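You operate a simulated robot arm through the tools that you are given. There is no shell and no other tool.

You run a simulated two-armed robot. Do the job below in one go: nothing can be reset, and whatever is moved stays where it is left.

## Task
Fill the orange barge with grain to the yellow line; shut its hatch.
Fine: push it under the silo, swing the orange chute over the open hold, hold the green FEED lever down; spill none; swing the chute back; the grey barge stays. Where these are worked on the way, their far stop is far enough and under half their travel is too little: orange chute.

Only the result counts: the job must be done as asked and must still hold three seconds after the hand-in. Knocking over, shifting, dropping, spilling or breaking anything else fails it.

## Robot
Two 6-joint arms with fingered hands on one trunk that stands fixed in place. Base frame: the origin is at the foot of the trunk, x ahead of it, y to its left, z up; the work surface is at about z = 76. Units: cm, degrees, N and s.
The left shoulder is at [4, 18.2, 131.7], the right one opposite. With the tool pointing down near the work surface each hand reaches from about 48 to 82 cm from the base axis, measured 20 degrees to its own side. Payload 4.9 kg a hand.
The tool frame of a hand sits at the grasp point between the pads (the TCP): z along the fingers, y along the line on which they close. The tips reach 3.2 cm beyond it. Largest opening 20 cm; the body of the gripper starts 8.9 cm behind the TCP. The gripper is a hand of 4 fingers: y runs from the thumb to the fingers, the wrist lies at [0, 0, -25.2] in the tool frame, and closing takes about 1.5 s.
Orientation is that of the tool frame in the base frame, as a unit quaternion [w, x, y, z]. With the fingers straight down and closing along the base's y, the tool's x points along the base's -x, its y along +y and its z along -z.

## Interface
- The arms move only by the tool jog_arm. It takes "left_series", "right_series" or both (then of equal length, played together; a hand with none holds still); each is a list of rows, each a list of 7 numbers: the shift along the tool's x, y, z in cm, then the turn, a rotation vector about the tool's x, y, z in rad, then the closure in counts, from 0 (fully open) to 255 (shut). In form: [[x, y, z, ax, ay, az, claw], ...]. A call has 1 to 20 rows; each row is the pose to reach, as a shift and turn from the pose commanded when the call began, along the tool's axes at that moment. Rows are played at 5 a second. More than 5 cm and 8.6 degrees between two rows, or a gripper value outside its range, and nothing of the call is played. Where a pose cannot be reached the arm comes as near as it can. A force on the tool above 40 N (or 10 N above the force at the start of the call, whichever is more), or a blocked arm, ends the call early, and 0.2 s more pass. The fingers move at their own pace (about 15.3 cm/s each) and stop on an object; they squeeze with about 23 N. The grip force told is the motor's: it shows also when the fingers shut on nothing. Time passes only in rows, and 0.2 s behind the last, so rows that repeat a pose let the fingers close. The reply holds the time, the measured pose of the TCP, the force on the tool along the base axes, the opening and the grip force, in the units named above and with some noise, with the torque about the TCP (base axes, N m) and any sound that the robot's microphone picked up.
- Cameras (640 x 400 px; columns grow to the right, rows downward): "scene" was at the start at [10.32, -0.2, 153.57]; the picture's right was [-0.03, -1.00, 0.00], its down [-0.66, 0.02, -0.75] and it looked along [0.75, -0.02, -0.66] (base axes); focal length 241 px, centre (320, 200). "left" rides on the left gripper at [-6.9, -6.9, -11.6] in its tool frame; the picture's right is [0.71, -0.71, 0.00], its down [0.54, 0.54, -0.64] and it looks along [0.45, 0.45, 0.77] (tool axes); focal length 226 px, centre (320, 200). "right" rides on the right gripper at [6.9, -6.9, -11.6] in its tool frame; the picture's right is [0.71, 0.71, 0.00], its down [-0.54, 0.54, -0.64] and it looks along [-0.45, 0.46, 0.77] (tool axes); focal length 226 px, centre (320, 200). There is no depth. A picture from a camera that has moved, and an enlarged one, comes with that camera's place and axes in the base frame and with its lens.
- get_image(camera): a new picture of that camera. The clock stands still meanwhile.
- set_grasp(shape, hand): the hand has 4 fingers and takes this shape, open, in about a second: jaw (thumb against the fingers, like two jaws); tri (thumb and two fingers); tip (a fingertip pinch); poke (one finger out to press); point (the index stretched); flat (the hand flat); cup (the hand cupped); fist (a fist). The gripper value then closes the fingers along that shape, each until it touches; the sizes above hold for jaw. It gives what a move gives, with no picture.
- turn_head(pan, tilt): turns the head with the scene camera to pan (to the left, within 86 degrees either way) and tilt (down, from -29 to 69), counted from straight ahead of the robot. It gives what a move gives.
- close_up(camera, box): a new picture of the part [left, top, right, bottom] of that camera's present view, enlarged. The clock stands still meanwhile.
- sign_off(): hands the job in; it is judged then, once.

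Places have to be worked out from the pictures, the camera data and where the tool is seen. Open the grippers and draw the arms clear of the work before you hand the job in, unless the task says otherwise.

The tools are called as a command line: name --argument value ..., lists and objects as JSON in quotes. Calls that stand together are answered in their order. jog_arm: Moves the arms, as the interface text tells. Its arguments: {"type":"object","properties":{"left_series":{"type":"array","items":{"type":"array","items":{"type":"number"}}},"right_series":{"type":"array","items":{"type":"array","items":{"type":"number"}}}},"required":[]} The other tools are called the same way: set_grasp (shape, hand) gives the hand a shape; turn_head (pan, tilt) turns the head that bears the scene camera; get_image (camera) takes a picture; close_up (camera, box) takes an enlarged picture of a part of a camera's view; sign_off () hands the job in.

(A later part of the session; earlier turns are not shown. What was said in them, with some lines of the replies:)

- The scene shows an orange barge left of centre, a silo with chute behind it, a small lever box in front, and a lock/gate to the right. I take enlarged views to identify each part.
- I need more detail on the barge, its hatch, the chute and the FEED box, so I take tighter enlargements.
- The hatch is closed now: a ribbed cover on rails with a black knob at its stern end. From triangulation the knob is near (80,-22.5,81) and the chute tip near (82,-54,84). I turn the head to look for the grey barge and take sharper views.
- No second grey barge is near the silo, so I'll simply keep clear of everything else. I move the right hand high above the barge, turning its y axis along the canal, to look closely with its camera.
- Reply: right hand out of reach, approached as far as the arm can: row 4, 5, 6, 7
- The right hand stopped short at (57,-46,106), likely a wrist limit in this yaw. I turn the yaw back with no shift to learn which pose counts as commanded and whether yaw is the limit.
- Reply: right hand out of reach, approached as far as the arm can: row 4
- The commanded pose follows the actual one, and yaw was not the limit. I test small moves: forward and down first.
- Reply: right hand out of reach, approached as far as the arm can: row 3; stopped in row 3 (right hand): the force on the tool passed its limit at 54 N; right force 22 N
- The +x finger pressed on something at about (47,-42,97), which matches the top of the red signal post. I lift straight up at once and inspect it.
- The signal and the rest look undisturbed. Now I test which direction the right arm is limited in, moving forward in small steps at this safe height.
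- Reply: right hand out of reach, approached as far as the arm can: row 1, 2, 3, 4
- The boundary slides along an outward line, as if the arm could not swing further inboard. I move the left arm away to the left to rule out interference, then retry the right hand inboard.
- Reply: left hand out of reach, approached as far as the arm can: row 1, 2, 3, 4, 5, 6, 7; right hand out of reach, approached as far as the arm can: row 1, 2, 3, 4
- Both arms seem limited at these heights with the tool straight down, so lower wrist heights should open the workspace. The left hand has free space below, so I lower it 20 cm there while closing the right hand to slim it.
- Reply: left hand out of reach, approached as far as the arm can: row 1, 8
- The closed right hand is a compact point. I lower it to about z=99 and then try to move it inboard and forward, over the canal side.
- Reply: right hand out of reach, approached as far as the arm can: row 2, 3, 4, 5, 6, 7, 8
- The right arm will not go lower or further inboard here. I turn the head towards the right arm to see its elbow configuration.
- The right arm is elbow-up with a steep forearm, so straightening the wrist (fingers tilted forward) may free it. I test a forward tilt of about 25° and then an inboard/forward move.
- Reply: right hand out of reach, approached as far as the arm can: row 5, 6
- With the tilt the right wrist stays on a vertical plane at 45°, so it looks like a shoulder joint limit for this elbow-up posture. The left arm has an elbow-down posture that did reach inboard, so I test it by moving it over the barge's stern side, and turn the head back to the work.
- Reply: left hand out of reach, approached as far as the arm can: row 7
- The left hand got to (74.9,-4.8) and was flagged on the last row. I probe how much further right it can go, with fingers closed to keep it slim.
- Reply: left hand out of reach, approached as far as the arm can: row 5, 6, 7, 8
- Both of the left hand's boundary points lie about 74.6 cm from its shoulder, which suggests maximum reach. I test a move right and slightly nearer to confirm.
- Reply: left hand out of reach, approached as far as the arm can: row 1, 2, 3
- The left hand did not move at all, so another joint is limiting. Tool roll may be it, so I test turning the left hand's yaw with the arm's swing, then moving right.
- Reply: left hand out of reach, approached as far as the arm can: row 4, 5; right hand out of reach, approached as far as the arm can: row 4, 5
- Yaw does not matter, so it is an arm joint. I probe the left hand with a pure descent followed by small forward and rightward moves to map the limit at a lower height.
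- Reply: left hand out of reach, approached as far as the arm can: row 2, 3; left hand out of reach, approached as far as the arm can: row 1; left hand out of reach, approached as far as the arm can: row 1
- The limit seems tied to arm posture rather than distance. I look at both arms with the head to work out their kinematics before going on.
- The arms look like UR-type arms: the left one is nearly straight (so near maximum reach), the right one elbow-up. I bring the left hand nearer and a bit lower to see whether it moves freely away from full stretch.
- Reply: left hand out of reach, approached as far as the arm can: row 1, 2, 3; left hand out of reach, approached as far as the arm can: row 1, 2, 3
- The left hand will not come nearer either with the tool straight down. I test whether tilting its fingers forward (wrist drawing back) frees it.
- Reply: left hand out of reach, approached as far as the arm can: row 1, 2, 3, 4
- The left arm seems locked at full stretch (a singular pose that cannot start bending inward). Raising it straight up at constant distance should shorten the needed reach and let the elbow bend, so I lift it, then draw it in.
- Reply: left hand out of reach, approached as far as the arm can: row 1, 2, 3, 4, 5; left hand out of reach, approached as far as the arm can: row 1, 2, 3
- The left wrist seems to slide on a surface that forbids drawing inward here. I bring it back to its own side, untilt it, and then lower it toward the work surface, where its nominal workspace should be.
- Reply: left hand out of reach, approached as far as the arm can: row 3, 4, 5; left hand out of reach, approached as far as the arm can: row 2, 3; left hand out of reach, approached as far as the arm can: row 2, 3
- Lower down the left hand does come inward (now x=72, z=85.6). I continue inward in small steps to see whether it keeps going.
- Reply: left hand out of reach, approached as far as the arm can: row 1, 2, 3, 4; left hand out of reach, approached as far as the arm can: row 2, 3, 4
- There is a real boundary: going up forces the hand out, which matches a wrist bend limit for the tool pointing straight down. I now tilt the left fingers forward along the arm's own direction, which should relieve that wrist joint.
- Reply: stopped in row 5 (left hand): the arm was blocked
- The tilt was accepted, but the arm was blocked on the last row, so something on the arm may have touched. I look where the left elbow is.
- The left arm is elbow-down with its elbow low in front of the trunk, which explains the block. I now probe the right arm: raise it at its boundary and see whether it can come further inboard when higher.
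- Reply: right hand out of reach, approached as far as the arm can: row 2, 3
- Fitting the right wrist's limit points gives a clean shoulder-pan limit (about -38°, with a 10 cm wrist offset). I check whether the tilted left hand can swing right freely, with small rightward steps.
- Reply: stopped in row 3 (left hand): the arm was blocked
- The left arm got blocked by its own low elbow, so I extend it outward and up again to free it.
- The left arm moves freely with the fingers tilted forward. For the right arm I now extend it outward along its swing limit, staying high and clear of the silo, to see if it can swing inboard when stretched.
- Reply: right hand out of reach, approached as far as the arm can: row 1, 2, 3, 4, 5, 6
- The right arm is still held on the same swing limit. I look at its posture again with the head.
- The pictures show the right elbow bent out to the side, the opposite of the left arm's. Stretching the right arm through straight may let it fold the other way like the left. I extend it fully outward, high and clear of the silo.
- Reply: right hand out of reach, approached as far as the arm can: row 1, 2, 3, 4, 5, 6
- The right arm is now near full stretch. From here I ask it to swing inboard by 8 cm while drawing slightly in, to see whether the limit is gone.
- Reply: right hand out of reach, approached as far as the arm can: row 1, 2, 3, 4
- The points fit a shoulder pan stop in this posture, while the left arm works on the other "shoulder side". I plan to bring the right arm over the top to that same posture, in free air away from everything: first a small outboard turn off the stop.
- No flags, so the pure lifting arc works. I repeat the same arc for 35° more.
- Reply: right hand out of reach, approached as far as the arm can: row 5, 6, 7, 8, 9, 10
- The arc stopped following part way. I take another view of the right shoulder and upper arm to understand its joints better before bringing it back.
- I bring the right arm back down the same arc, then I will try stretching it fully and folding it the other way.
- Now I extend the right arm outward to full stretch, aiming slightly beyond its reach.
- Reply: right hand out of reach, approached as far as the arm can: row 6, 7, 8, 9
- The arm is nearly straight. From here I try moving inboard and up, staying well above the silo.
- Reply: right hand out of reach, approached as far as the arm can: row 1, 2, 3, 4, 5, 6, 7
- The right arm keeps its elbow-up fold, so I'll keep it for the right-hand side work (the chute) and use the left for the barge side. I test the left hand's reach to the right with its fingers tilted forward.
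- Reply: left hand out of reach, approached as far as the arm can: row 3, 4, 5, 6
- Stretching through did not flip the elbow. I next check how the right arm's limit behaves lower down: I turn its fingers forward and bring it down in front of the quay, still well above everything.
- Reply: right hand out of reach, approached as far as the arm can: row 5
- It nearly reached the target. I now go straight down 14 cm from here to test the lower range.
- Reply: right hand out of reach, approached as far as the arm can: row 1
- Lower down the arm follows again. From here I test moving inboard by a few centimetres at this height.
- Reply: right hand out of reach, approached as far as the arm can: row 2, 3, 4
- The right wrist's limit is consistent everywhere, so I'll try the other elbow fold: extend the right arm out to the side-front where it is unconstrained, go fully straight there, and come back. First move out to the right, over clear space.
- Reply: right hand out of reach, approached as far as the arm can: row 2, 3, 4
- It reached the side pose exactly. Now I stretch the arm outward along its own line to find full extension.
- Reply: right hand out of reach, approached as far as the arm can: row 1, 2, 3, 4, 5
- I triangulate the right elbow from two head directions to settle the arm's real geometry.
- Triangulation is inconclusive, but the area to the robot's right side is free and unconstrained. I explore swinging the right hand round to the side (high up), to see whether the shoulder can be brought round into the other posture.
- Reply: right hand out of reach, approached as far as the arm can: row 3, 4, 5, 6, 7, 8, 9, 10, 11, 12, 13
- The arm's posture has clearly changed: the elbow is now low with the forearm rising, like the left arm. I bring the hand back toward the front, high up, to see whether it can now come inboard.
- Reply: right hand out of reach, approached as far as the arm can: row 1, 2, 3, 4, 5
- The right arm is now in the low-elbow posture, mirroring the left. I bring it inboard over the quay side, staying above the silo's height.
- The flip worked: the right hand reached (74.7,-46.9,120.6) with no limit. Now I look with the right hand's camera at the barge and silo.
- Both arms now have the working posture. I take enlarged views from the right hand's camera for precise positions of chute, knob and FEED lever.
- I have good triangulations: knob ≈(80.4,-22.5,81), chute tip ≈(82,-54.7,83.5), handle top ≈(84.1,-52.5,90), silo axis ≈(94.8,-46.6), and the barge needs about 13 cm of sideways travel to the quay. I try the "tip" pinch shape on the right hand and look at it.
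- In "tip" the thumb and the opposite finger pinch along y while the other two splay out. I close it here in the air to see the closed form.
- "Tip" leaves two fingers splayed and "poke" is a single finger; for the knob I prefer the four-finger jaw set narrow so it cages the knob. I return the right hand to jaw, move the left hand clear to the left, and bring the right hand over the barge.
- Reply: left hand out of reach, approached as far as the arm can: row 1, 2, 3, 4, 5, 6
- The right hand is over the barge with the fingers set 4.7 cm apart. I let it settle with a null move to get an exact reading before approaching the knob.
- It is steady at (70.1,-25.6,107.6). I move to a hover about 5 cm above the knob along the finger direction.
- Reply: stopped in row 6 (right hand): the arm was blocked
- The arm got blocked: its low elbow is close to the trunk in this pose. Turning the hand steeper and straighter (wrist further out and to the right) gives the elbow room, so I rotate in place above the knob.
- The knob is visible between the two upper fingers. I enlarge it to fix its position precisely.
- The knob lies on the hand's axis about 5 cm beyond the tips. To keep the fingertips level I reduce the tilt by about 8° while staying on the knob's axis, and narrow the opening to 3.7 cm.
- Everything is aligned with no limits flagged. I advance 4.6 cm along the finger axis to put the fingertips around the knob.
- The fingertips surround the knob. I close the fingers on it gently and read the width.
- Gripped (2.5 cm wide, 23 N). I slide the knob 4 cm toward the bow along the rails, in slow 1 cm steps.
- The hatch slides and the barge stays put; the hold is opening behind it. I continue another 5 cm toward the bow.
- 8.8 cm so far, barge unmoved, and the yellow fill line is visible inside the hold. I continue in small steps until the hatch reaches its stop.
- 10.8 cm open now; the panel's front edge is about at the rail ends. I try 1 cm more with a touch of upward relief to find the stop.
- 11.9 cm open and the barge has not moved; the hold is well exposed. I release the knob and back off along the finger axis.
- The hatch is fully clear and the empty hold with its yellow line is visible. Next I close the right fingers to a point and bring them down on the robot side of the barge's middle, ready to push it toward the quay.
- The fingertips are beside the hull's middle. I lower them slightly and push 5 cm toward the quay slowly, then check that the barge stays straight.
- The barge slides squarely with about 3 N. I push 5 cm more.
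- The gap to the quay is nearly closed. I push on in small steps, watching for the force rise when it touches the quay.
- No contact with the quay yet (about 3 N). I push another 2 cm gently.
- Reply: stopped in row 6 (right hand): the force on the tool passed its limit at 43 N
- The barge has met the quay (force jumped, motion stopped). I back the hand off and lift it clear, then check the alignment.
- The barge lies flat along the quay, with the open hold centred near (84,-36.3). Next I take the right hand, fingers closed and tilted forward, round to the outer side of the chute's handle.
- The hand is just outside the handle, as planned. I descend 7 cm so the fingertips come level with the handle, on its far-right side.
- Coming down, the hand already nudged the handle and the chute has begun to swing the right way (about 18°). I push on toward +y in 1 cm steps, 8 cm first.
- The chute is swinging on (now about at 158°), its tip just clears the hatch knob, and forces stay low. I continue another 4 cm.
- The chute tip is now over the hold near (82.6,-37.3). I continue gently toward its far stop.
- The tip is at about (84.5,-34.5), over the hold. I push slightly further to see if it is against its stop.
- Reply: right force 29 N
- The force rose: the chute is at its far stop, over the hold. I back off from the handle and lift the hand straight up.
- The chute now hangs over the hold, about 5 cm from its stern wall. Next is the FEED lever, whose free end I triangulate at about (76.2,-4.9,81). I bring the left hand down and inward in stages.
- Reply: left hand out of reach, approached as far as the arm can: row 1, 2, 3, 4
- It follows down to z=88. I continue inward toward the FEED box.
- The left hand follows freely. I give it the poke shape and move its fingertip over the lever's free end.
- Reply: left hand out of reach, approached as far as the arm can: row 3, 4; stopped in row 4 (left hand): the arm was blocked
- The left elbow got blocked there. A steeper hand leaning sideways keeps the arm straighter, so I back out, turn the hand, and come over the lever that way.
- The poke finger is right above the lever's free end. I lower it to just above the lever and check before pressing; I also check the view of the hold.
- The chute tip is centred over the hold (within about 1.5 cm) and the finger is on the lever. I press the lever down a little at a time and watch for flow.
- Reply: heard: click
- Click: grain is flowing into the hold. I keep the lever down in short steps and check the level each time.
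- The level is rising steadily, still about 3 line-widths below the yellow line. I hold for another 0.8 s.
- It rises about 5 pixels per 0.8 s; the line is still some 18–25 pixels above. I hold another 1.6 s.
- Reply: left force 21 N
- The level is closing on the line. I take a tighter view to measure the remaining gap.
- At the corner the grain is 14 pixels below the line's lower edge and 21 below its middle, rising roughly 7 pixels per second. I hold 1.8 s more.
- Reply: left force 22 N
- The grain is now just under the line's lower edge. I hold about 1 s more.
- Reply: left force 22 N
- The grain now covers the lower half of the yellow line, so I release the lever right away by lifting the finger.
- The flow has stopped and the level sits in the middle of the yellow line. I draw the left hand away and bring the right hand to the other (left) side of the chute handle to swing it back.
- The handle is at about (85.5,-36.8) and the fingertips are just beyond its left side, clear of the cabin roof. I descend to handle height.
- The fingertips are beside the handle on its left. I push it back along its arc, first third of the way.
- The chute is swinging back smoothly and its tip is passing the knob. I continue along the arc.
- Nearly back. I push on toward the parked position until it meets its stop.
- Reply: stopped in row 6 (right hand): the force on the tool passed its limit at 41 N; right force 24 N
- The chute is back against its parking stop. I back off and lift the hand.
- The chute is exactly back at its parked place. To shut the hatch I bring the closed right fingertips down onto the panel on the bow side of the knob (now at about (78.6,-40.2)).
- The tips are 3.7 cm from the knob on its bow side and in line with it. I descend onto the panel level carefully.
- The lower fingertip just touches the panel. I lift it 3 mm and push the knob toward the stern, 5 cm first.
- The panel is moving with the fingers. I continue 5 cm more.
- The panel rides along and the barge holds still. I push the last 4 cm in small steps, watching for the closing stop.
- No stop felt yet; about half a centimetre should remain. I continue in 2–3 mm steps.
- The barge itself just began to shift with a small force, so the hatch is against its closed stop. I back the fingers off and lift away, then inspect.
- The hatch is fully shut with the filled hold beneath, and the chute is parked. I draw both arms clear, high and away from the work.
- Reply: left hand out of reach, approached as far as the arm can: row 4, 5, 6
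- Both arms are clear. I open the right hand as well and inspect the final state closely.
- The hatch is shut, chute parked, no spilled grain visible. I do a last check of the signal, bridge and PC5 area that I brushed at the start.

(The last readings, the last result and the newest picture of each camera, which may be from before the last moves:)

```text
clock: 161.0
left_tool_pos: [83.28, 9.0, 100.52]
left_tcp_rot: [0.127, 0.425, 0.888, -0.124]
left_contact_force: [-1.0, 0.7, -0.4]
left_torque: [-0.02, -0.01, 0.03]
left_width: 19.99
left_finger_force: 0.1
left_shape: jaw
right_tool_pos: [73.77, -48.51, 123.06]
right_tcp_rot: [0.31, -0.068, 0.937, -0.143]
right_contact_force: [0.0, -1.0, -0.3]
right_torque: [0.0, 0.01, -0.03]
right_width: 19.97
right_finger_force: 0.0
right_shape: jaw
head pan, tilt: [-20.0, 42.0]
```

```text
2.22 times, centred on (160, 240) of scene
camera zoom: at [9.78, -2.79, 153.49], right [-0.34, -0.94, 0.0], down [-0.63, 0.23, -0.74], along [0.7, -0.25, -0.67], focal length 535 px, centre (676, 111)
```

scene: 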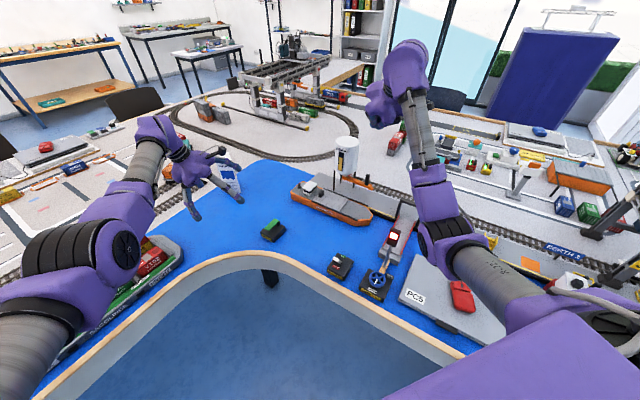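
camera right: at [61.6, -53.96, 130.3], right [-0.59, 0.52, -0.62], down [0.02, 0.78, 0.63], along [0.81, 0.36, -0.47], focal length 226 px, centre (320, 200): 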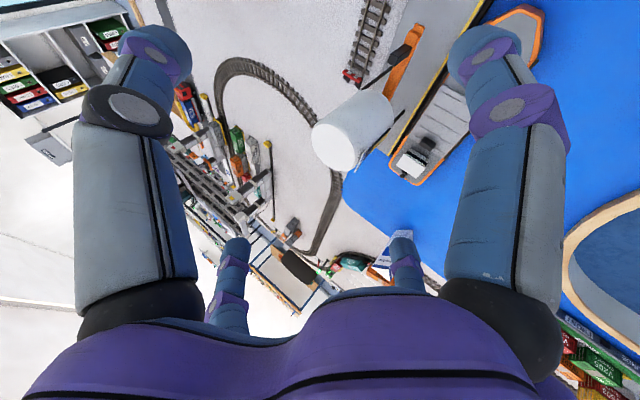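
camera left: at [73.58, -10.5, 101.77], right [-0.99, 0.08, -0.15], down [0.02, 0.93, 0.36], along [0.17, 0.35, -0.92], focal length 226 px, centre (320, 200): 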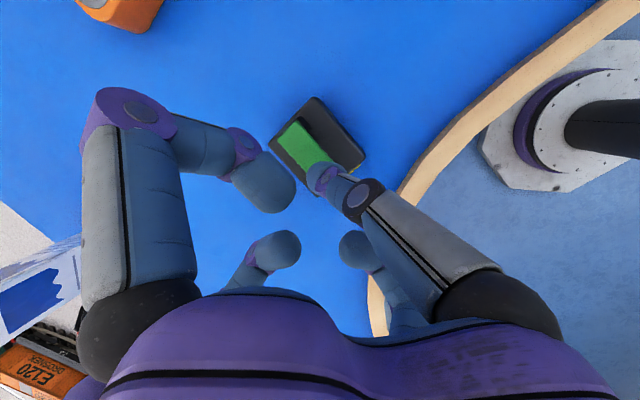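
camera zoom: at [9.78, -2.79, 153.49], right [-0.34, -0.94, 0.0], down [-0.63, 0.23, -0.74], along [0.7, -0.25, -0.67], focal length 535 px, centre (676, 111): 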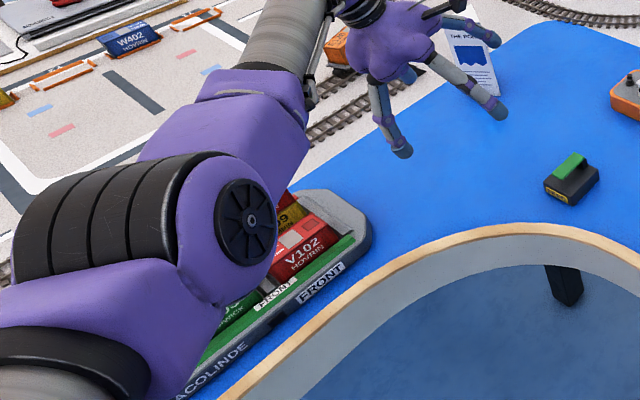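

The signal, bridge and PC5 look as at the start. I compare the grey barge on the left with the very first picture by restoring the initial head angle.

turn_head --pan -1.9 --tilt 41.4

get_image --camera "scene"

```text
clock: 161.8
left_tool_pos: [83.1, 9.02, 100.59]
left_tcp_rot: [0.127, 0.425, 0.888, -0.123]
left_contact_force: [1.4, -0.2, -0.2]
left_torque: [-0.01, -0.01, 0.0]
left_width: 19.99
left_finger_force: 0.1
left_shape: jaw
right_tool_pos: [73.7, -48.52, 123.06]
right_tcp_rot: [0.31, -0.069, 0.937, -0.143]
right_contact_force: [1.1, 0.1, -0.5]
right_torque: [0.0, 0.0, -0.02]
right_width: 19.95
right_finger_force: 0.0
right_shape: jaw
head pan, tilt: [-1.9, 41.4]
```

```text
taken
```

scene: 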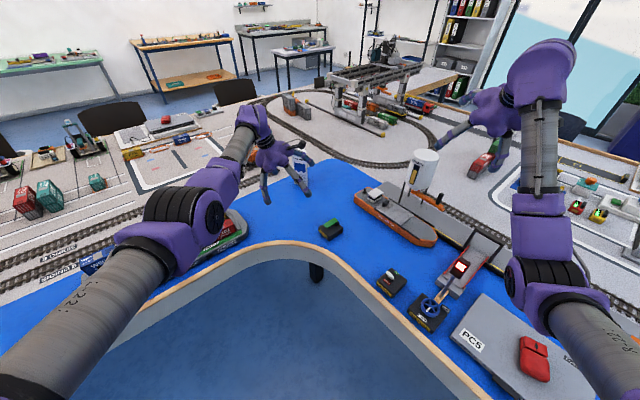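

The grey barge, PC5, signal, bridge and FEED box all sit where they were in the first picture. The orange barge is filled to the line with its hatch shut, the chute is parked, and both hands are open and clear, so I hand the job in.

sign_off

```text
The job is handed in.
```

The orange barge is filled to the yellow line, its hatch is shut, and the job is handed in; I don't know the verdict.

- **Hatch:** I slid it open, and after filling pushed it back until it met its closed stop. The barge shifted just under 1 cm along the quay at that moment.
- **Filling:** I pushed the barge against the quay under the silo, swung the chute to its far stop over the hold, and held FEED down until the grain reached the middle of the line. I saw no spilled grain.
- **Chute:** It is back against its parking stop.
- **Grey barge and surroundings:** The grey barge, PC5, the bridge and the FEED box look the same as in the first picture.

At the start, a finger of the right hand pressed down on top of the red signal post with about 54 N. I lifted off at once, and the post looks undamaged and unmoved. The right arm also started in a posture that could not reach the work, so I spent time swinging it round to a usable one.

Both hands are open and clear of the work.
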